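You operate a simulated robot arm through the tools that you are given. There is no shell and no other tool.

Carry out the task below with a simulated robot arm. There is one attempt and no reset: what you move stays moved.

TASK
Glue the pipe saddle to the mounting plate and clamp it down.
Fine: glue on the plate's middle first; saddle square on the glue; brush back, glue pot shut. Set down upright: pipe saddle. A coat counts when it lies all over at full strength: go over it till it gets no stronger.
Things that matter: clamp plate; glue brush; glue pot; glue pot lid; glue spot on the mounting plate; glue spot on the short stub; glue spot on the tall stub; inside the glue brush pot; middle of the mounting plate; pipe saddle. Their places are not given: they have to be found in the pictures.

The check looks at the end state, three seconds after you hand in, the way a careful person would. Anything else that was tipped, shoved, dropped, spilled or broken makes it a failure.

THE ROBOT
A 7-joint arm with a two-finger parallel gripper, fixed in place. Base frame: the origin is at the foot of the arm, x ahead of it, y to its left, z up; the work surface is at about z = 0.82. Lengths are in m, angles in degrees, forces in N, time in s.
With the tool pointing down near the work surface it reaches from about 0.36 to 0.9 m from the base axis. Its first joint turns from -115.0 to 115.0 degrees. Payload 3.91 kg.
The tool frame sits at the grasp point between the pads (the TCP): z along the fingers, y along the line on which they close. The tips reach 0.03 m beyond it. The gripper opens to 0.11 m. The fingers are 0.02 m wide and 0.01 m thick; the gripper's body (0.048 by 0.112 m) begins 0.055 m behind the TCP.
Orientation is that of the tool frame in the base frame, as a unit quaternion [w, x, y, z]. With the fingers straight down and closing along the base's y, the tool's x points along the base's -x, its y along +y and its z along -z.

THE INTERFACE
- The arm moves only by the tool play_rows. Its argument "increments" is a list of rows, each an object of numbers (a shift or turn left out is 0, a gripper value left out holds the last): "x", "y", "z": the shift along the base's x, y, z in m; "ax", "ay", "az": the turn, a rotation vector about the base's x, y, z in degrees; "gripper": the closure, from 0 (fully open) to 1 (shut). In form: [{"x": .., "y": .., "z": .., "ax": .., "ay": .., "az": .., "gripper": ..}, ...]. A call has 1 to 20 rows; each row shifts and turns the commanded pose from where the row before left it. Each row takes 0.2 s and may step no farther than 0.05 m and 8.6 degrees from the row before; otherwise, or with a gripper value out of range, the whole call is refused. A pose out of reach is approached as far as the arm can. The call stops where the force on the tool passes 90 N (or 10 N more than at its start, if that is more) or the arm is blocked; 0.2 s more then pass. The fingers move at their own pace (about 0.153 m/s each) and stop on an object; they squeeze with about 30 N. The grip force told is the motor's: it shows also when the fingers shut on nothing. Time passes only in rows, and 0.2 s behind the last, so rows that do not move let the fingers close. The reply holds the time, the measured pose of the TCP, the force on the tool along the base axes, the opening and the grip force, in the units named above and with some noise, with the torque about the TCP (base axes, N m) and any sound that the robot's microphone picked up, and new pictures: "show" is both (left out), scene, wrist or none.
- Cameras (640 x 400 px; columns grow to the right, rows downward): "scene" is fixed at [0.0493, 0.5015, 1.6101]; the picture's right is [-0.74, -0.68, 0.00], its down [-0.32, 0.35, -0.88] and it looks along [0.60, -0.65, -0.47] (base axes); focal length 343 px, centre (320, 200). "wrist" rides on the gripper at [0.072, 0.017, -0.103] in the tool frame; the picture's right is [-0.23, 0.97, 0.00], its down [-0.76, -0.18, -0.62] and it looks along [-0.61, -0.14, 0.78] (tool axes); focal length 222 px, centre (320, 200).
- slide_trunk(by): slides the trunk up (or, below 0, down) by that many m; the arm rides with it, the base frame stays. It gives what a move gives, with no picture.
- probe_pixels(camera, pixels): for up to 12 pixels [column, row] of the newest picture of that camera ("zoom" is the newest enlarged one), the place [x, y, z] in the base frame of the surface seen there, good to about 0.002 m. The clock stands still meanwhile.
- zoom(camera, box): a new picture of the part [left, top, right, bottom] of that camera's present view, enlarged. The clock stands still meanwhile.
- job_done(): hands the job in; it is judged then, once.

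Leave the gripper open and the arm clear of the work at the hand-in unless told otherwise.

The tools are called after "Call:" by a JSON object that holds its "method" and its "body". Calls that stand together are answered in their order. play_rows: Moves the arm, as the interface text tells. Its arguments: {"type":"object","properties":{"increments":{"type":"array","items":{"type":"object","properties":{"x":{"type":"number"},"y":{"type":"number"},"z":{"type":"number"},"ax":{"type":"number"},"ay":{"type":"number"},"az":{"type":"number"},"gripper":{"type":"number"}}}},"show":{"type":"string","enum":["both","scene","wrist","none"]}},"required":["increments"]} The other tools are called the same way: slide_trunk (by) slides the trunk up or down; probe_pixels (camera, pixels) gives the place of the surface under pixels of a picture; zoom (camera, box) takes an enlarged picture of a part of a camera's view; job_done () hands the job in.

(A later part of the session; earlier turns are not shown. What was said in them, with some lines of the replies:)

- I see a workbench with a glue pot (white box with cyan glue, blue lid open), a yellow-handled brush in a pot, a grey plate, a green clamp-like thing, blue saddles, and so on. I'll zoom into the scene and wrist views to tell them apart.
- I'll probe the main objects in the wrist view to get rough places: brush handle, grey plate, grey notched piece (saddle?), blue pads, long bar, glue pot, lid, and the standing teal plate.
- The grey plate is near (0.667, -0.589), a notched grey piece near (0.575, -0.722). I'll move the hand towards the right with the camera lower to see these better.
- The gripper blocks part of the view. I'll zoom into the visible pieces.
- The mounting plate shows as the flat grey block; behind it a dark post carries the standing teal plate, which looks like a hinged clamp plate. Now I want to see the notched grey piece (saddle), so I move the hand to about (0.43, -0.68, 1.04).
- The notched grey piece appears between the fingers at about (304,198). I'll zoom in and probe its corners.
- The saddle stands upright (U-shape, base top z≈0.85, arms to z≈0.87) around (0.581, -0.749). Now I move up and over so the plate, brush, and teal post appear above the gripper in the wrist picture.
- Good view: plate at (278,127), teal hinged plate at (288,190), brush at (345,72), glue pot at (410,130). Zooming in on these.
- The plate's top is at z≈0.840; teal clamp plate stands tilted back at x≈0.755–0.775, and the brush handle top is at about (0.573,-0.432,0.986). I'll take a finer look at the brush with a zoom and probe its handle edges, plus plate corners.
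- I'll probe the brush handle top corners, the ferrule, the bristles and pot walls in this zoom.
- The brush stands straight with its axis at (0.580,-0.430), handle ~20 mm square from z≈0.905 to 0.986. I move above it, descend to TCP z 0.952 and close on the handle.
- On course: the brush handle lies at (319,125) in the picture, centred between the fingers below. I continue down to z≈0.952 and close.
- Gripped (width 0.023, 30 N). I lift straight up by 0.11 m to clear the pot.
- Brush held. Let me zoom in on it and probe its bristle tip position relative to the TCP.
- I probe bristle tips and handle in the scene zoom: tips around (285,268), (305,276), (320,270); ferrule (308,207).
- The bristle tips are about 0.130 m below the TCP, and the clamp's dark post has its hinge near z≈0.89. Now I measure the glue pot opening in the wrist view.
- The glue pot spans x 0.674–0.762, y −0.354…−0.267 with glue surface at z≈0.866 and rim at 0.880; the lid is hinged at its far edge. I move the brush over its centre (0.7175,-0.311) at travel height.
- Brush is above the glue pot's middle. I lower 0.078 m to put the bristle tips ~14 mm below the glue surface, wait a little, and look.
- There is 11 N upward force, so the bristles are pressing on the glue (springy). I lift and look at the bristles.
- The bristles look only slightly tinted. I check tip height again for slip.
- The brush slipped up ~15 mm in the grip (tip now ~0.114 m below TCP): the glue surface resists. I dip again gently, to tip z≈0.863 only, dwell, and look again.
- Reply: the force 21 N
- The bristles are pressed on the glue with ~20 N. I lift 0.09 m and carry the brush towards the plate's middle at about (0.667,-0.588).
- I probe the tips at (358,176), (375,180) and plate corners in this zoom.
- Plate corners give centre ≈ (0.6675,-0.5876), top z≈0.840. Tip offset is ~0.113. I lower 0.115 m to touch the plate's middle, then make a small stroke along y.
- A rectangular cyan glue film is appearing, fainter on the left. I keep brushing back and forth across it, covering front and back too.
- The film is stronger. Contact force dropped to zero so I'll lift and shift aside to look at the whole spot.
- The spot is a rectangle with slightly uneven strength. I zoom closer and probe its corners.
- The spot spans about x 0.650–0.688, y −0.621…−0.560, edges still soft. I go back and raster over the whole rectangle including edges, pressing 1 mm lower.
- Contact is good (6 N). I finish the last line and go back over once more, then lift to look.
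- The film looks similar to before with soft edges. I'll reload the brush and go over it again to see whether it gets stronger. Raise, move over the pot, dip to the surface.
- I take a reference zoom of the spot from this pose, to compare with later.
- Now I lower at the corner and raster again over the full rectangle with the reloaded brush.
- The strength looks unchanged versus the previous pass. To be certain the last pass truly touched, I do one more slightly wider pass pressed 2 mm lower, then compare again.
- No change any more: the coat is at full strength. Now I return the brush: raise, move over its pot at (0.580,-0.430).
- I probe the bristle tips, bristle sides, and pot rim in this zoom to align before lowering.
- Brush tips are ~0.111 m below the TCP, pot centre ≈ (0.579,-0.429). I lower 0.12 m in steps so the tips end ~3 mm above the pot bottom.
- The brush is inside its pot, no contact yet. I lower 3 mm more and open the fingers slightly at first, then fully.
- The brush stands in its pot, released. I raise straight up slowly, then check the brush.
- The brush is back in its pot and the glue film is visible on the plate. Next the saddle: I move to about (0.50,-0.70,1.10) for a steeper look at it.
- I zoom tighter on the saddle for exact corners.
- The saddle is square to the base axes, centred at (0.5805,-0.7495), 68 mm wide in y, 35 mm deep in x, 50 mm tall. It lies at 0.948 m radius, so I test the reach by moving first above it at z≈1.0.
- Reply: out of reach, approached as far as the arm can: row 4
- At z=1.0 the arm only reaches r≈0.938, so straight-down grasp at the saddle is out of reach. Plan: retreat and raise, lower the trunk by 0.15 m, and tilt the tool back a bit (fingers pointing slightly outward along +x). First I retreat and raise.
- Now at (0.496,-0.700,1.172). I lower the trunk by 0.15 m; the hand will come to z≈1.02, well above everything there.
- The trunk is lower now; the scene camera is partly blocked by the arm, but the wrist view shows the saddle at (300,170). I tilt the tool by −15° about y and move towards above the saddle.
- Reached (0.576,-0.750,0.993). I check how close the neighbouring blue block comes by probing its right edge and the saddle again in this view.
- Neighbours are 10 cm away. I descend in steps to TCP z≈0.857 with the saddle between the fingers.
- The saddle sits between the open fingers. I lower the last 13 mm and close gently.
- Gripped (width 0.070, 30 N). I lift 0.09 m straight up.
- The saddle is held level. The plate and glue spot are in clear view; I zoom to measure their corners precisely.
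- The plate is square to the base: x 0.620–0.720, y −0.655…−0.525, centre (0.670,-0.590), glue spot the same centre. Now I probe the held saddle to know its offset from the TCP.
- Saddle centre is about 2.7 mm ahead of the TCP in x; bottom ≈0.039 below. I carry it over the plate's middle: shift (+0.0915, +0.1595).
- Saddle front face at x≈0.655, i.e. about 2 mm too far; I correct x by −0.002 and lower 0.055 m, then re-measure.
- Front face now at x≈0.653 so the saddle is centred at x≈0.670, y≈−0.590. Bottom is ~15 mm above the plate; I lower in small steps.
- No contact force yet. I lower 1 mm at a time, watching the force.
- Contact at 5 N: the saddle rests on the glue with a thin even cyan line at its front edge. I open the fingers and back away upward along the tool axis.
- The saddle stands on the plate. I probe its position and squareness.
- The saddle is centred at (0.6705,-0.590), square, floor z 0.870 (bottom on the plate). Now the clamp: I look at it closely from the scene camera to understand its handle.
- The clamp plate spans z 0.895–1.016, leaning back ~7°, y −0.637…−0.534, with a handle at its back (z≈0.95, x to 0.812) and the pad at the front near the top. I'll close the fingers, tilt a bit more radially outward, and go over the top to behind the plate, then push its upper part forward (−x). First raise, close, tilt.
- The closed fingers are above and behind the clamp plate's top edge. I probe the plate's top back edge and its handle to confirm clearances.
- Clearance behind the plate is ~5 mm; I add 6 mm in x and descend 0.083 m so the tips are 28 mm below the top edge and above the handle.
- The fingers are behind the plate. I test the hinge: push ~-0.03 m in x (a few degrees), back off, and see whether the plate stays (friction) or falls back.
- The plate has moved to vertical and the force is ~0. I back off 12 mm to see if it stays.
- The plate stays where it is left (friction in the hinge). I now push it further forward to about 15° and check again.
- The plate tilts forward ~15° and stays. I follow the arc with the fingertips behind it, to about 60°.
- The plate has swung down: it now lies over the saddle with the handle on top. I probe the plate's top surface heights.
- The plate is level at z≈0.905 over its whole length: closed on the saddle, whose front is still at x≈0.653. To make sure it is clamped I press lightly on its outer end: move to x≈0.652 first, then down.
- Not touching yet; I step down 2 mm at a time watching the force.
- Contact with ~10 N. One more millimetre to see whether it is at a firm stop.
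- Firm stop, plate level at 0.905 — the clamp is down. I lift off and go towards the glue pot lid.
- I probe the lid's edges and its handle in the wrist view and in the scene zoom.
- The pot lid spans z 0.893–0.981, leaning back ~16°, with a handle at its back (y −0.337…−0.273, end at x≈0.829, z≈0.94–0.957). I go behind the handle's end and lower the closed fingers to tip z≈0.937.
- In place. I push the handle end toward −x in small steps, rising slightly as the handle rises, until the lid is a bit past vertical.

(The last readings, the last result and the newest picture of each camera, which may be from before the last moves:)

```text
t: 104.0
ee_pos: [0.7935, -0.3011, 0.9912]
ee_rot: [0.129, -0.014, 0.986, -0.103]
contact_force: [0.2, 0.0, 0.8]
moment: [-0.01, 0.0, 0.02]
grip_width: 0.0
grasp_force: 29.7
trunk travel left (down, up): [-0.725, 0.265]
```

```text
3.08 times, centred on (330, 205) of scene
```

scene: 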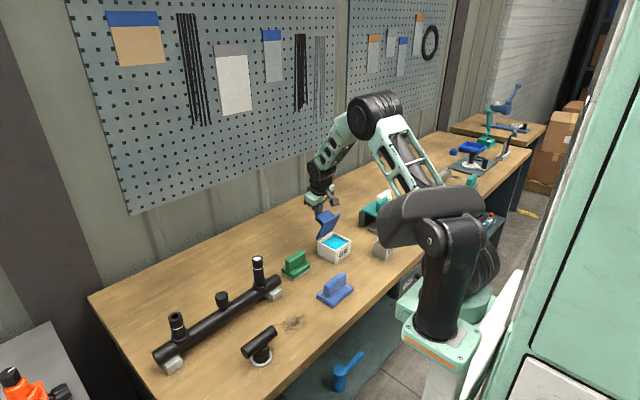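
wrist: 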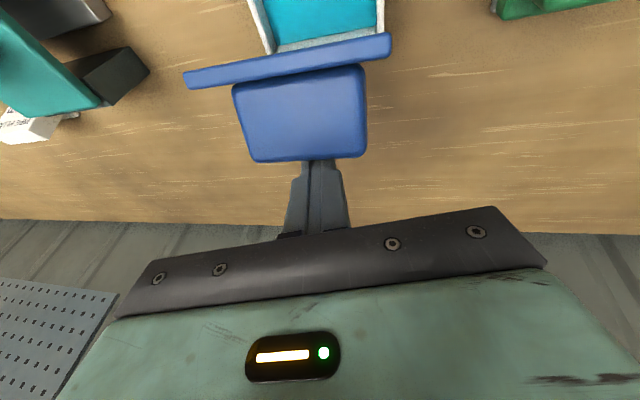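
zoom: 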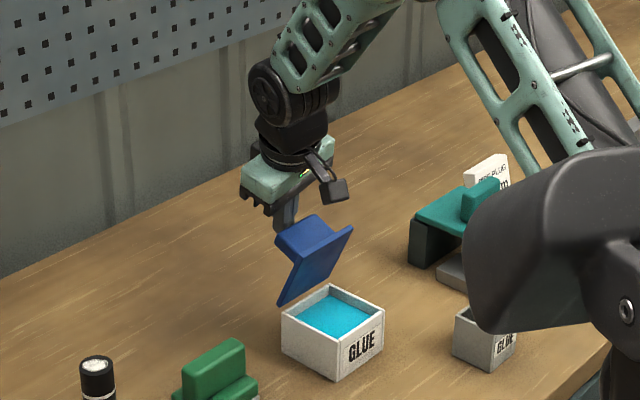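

The lid is ~30° past vertical. I keep pushing along −x, then downward following the handle end.

Call:
{"method": "play_rows", "body": {"increments": [{"x": -0.008, "z": 0.001}, {"x": -0.008, "z": 0.001}, {"x": -0.008}, {"x": -0.008, "z": -0.001}, {"x": -0.008, "z": -0.002}, {}, {}]}}

Call:
{"method": "zoom", "body": {"camera": "scene", "box": [270, 140, 390, 270]}}

```text
t: 105.5
ee_pos: [0.7536, -0.3008, 0.9893]
ee_rot: [0.129, -0.014, 0.986, -0.103]
contact_force: [0.3, 0.5, -0.6]
moment: [0.01, 0.0, -0.01]
grip_width: 0.0
grasp_force: 30.3
trunk travel left (down, up): [-0.725, 0.265]
```

scene: 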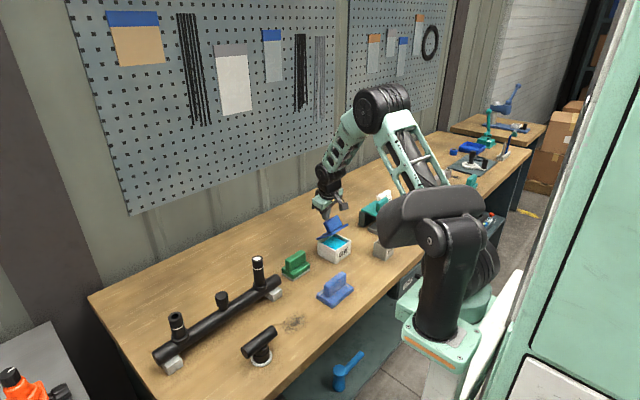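
wrist: 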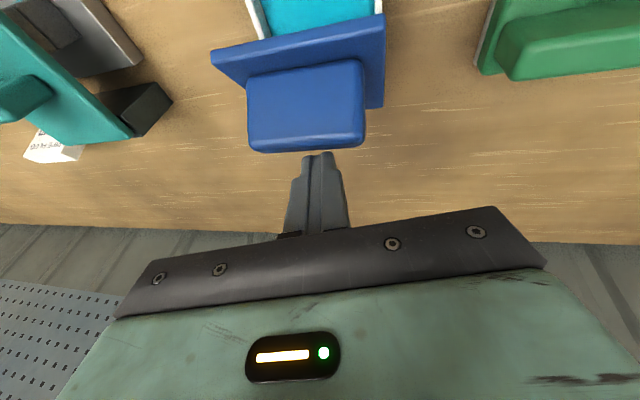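

```text
3.08 times, centred on (330, 205) of scene
```

zoom: 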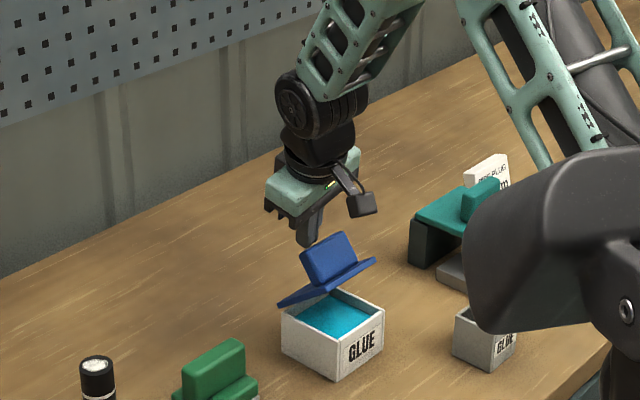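

The lid is about 60° over. I check where the handle's end is now.

Call:
{"method": "probe_pixels", "body": {"camera": "wrist", "pixels": [[310, 110], [310, 145], [255, 80], [355, 68], [255, 145], [358, 140], [225, 60], [375, 25], [318, 160], [375, 80]]}}

```text
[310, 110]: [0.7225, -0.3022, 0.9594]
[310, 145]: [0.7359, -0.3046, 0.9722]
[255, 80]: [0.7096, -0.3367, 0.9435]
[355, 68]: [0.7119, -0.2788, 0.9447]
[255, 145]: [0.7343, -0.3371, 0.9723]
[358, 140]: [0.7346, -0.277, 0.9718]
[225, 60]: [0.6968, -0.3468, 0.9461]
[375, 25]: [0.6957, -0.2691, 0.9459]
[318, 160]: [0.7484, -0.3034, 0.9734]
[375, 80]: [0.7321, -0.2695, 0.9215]
```

Lid ~56° over. I continue pushing −x gently with slight descent.

Call:
{"method": "play_rows", "body": {"increments": [{"x": -0.008, "z": -0.002}, {"x": -0.007, "z": -0.003}, {"x": -0.006, "z": -0.004}, {}, {}]}}

Call:
{"method": "zoom", "body": {"camera": "scene", "box": [270, 140, 390, 270]}}

```text
t: 106.8
ee_pos: [0.7321, -0.3015, 0.9799]
ee_rot: [0.129, -0.014, 0.986, -0.103]
contact_force: [0.1, 0.2, -1.0]
moment: [0.01, 0.0, -0.02]
grip_width: 0.0
grasp_force: 29.8
trunk travel left (down, up): [-0.725, 0.265]
```

scene: 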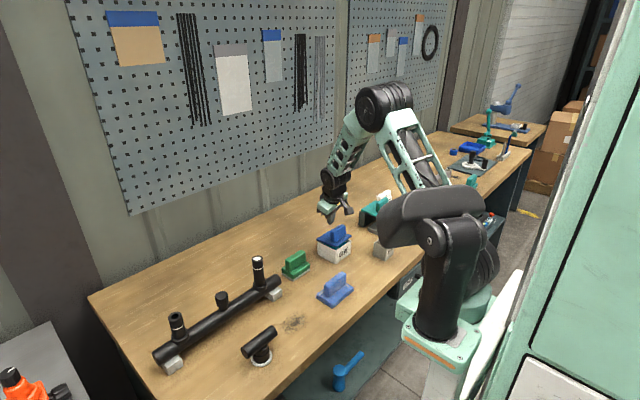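
wrist: 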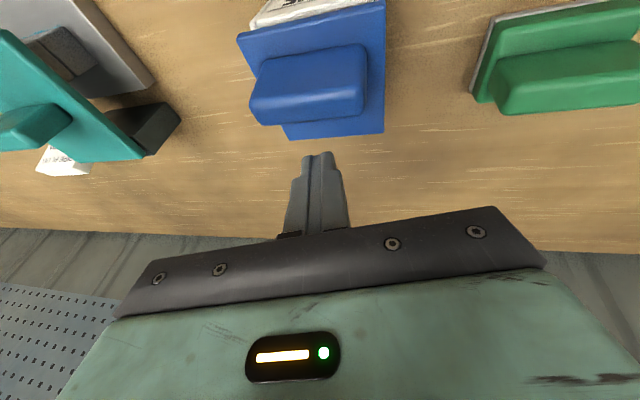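

```text
3.08 times, centred on (330, 205) of scene
```

zoom: 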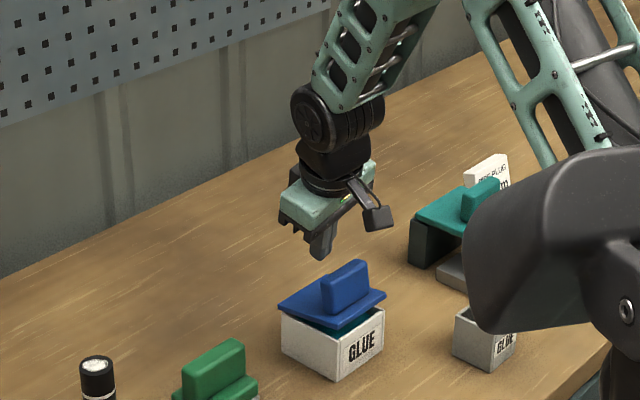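

The lid is nearly shut, a small gap seems left at the front. I wait a moment and probe its heights.

Call:
{"method": "play_rows", "body": {"increments": [{"z": 0.02}, {}, {}, {}], "show": "wrist"}}

Call:
{"method": "zoom", "body": {"camera": "scene", "box": [305, 205, 365, 270]}}

Call:
{"method": "probe_pixels", "body": {"camera": "zoom", "pixels": [[205, 165], [220, 200], [340, 200], [420, 150], [300, 205], [250, 170], [395, 150], [220, 160], [310, 220], [330, 140], [230, 240], [300, 240]]}}

```text
t: 107.8
ee_pos: [0.7339, -0.3013, 1.0005]
ee_rot: [0.131, -0.014, 0.986, -0.103]
contact_force: [0.1, -0.4, -0.8]
moment: [-0.03, 0.0, 0.0]
grip_width: 0.0002
grasp_force: 30.5
trunk travel left (down, up): [-0.725, 0.265]
```

wrist: 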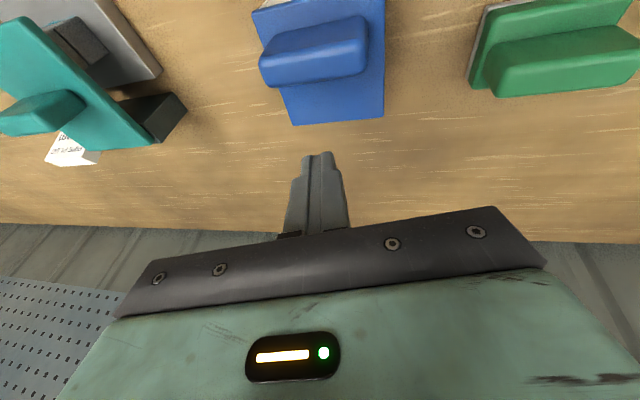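

```text
6.15 times, centred on (335, 238) of scene
```

zoom: 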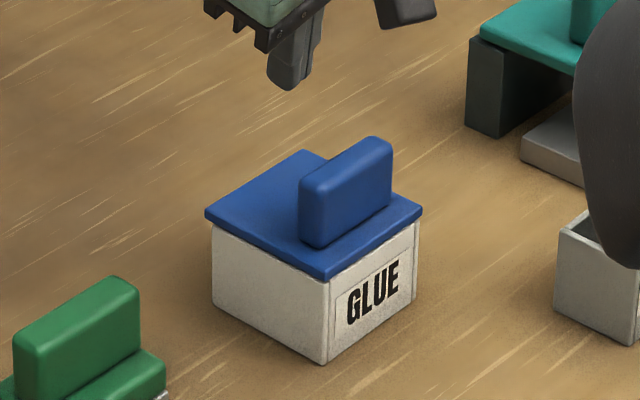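

```text
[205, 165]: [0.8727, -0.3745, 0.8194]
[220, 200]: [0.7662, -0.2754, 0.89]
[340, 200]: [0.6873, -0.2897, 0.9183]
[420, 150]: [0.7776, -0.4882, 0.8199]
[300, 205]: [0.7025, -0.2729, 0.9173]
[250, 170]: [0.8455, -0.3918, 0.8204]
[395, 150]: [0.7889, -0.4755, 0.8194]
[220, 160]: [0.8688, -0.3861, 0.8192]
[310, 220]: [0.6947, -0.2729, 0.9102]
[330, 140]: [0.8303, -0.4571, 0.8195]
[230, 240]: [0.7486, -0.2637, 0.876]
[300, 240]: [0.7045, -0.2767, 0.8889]
```

The lid now lies flat on the pot. I verify its level with more probes.

Call:
{"method": "probe_pixels", "body": {"camera": "zoom", "pixels": [[215, 213], [300, 158], [325, 262], [410, 208], [270, 210], [325, 276], [370, 245], [325, 290], [260, 240], [550, 50], [500, 35], [600, 85]]}}

Call:
{"method": "zoom", "body": {"camera": "wrist", "box": [0, 0, 200, 180]}}

```text
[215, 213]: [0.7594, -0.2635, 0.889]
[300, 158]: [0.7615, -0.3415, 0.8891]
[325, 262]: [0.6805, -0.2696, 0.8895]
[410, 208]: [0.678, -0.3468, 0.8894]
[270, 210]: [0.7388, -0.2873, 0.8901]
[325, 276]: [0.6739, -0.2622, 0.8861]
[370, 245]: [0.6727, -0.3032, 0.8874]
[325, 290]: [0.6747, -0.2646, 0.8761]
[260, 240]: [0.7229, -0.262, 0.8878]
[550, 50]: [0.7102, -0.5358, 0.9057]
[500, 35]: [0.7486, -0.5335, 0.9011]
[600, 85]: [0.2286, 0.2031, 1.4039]
```

```text
2.22 times, centred on (100, 90) of wrist
```

zoom: 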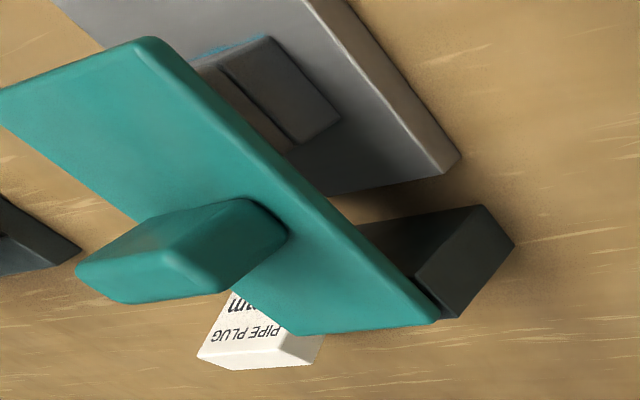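

The lid is level at z≈0.889 all round — pot shut. The clamp lies flat on the saddle. I now raise the arm, open the gripper, straighten the tool and retreat for a final look.

Call:
{"method": "play_rows", "body": {"increments": [{"z": 0.045}, {"z": 0.045}, {"z": 0.045}, {"z": 0.045, "gripper": 0.0}, {"x": -0.04, "ax": 6}, {"x": -0.04, "ax": 6}, {"x": -0.04, "ay": 7.5}, {"x": -0.04, "ay": 7.5}, {"x": -0.02, "y": -0.03}, {"x": 0.0, "y": -0.03}, {"x": 0.0, "y": -0.03}, {}, {}]}}

Call:
{"method": "zoom", "body": {"camera": "wrist", "box": [160, 0, 480, 200]}}

```text
t: 110.5
ee_pos: [0.5533, -0.3905, 1.1815]
ee_rot: [0.0, 0.0, 1.0, 0.0]
contact_force: [-0.2, -0.3, -0.3]
moment: [0.02, 0.05, 0.0]
grip_width: 0.1099
grasp_force: 0.1
trunk travel left (down, up): [-0.725, 0.265]
```

scene: 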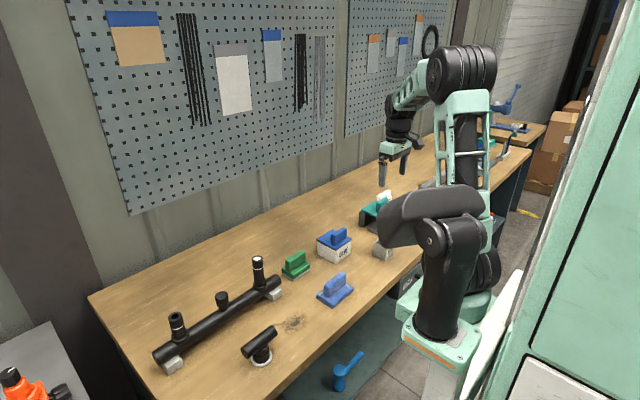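
wrist: 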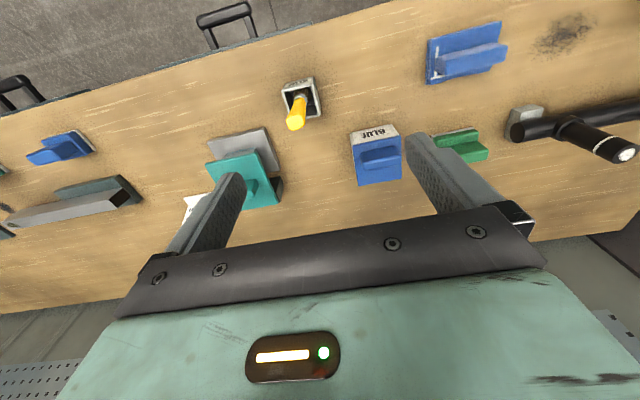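

```text
2.00 times, centred on (320, 100) of wrist
```

zoom: 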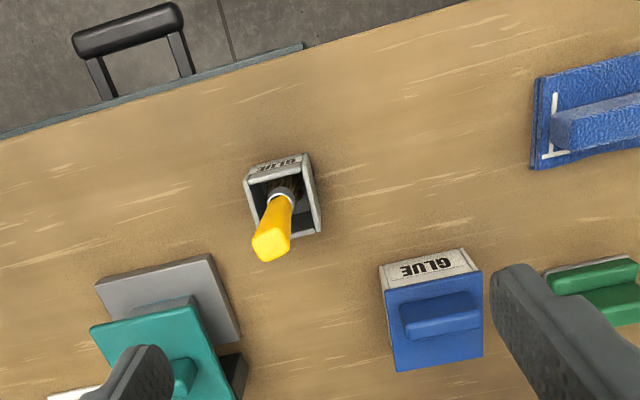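

All pieces look right: brush upright in its pot, lid shut, clamp over the saddle. I slide the trunk back up by 0.15 m to clear the scene camera's view and check the clamp from the side.

Call:
{"method": "slide_trunk", "body": {"by": 0.15}}

Call:
{"method": "play_rows", "body": {"increments": [{"x": -0.03}, {"x": -0.03}, {}]}}

Call:
{"method": "zoom", "body": {"camera": "scene", "box": [345, 180, 415, 265]}}

```text
t: 112.3
ee_pos: [0.5529, -0.39, 1.3308]
ee_rot: [0.0, 0.0, 1.0, 0.0]
contact_force: [0.8, -0.8, 0.9]
moment: [0.02, 0.01, 0.03]
grip_width: 0.1101
grasp_force: 0.1
trunk travel left (down, up): [-0.875, 0.115]
```

```text
t: 113.1
ee_pos: [0.4921, -0.3896, 1.3326]
ee_rot: [0.0, 0.0, 1.0, 0.0]
contact_force: [-0.2, 1.0, 0.2]
moment: [0.03, 0.0, 0.0]
grip_width: 0.11
grasp_force: 0.0
trunk travel left (down, up): [-0.875, 0.115]
```

scene: 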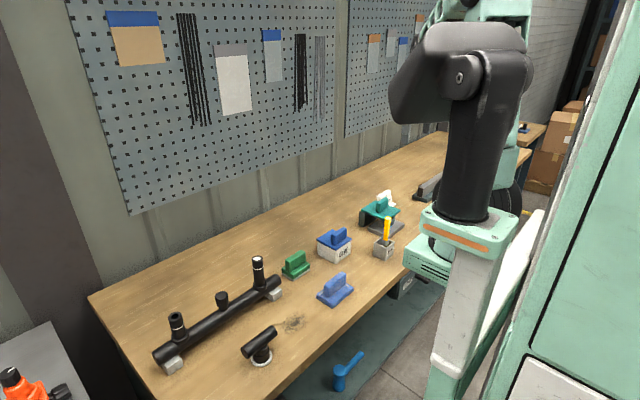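
wrist: 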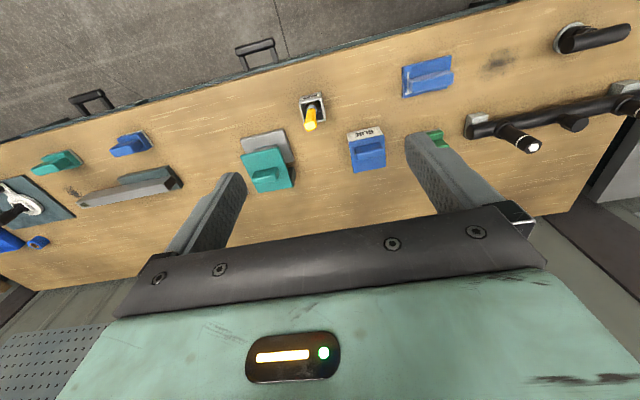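

```text
4.71 times, centred on (380, 222) of scene
```

zoom: 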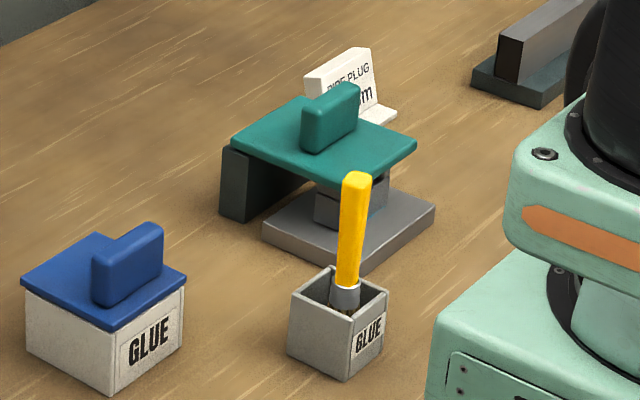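

The clamp plate rests on the saddle, lid shut, brush in its pot. One last probe of the clamp's level and the saddle.

Call:
{"method": "probe_pixels", "body": {"camera": "zoom", "pixels": [[240, 145], [295, 103], [405, 148], [370, 172], [325, 208], [320, 220], [380, 200], [375, 185], [330, 195], [355, 180], [30, 280], [170, 275]]}}

```text
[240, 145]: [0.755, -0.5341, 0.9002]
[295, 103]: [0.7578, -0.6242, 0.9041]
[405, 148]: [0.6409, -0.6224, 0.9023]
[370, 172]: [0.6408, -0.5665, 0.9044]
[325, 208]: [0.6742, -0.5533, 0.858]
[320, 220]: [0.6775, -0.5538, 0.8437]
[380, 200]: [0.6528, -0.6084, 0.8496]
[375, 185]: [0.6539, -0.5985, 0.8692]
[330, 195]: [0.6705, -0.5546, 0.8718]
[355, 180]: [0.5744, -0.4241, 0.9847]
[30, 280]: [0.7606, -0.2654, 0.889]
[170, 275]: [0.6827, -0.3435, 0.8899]
```

The clamp plate is level at about z 0.905. The saddle's front face is still at x≈0.653, so it stayed centred and square on the glue. The pot lid is flat and the brush stands in its pot. The gripper is open and the arm is clear, so I hand in.

Call:
{"method": "job_done", "body": {}}

```text
The job is handed in.
```

The pipe saddle is glued to the middle of the mounting plate and the clamp is closed on it. I've handed the job in, but no verdict came back.

- **Glue:** I brushed the spot four times, reloading the brush once. The last two passes made it no stronger.
- **Saddle:** It stands upright and square to the plate, within about 1 mm of the glue's centre. It did not shift when the clamp came down.
- **Clamp:** The plate lies level over the saddle, and pressing on it met a firm stop. It dropped the last part of the way on its own instead of being lowered by the arm.
- **Brush and pot:** The brush stands in its own pot, and the glue pot lid is flat and shut.

To reach the saddle I lowered the trunk by 0.15 m, then raised it back afterwards. The gripper is open and the arm is clear of the work. I saw nothing else tipped, moved or spilled.
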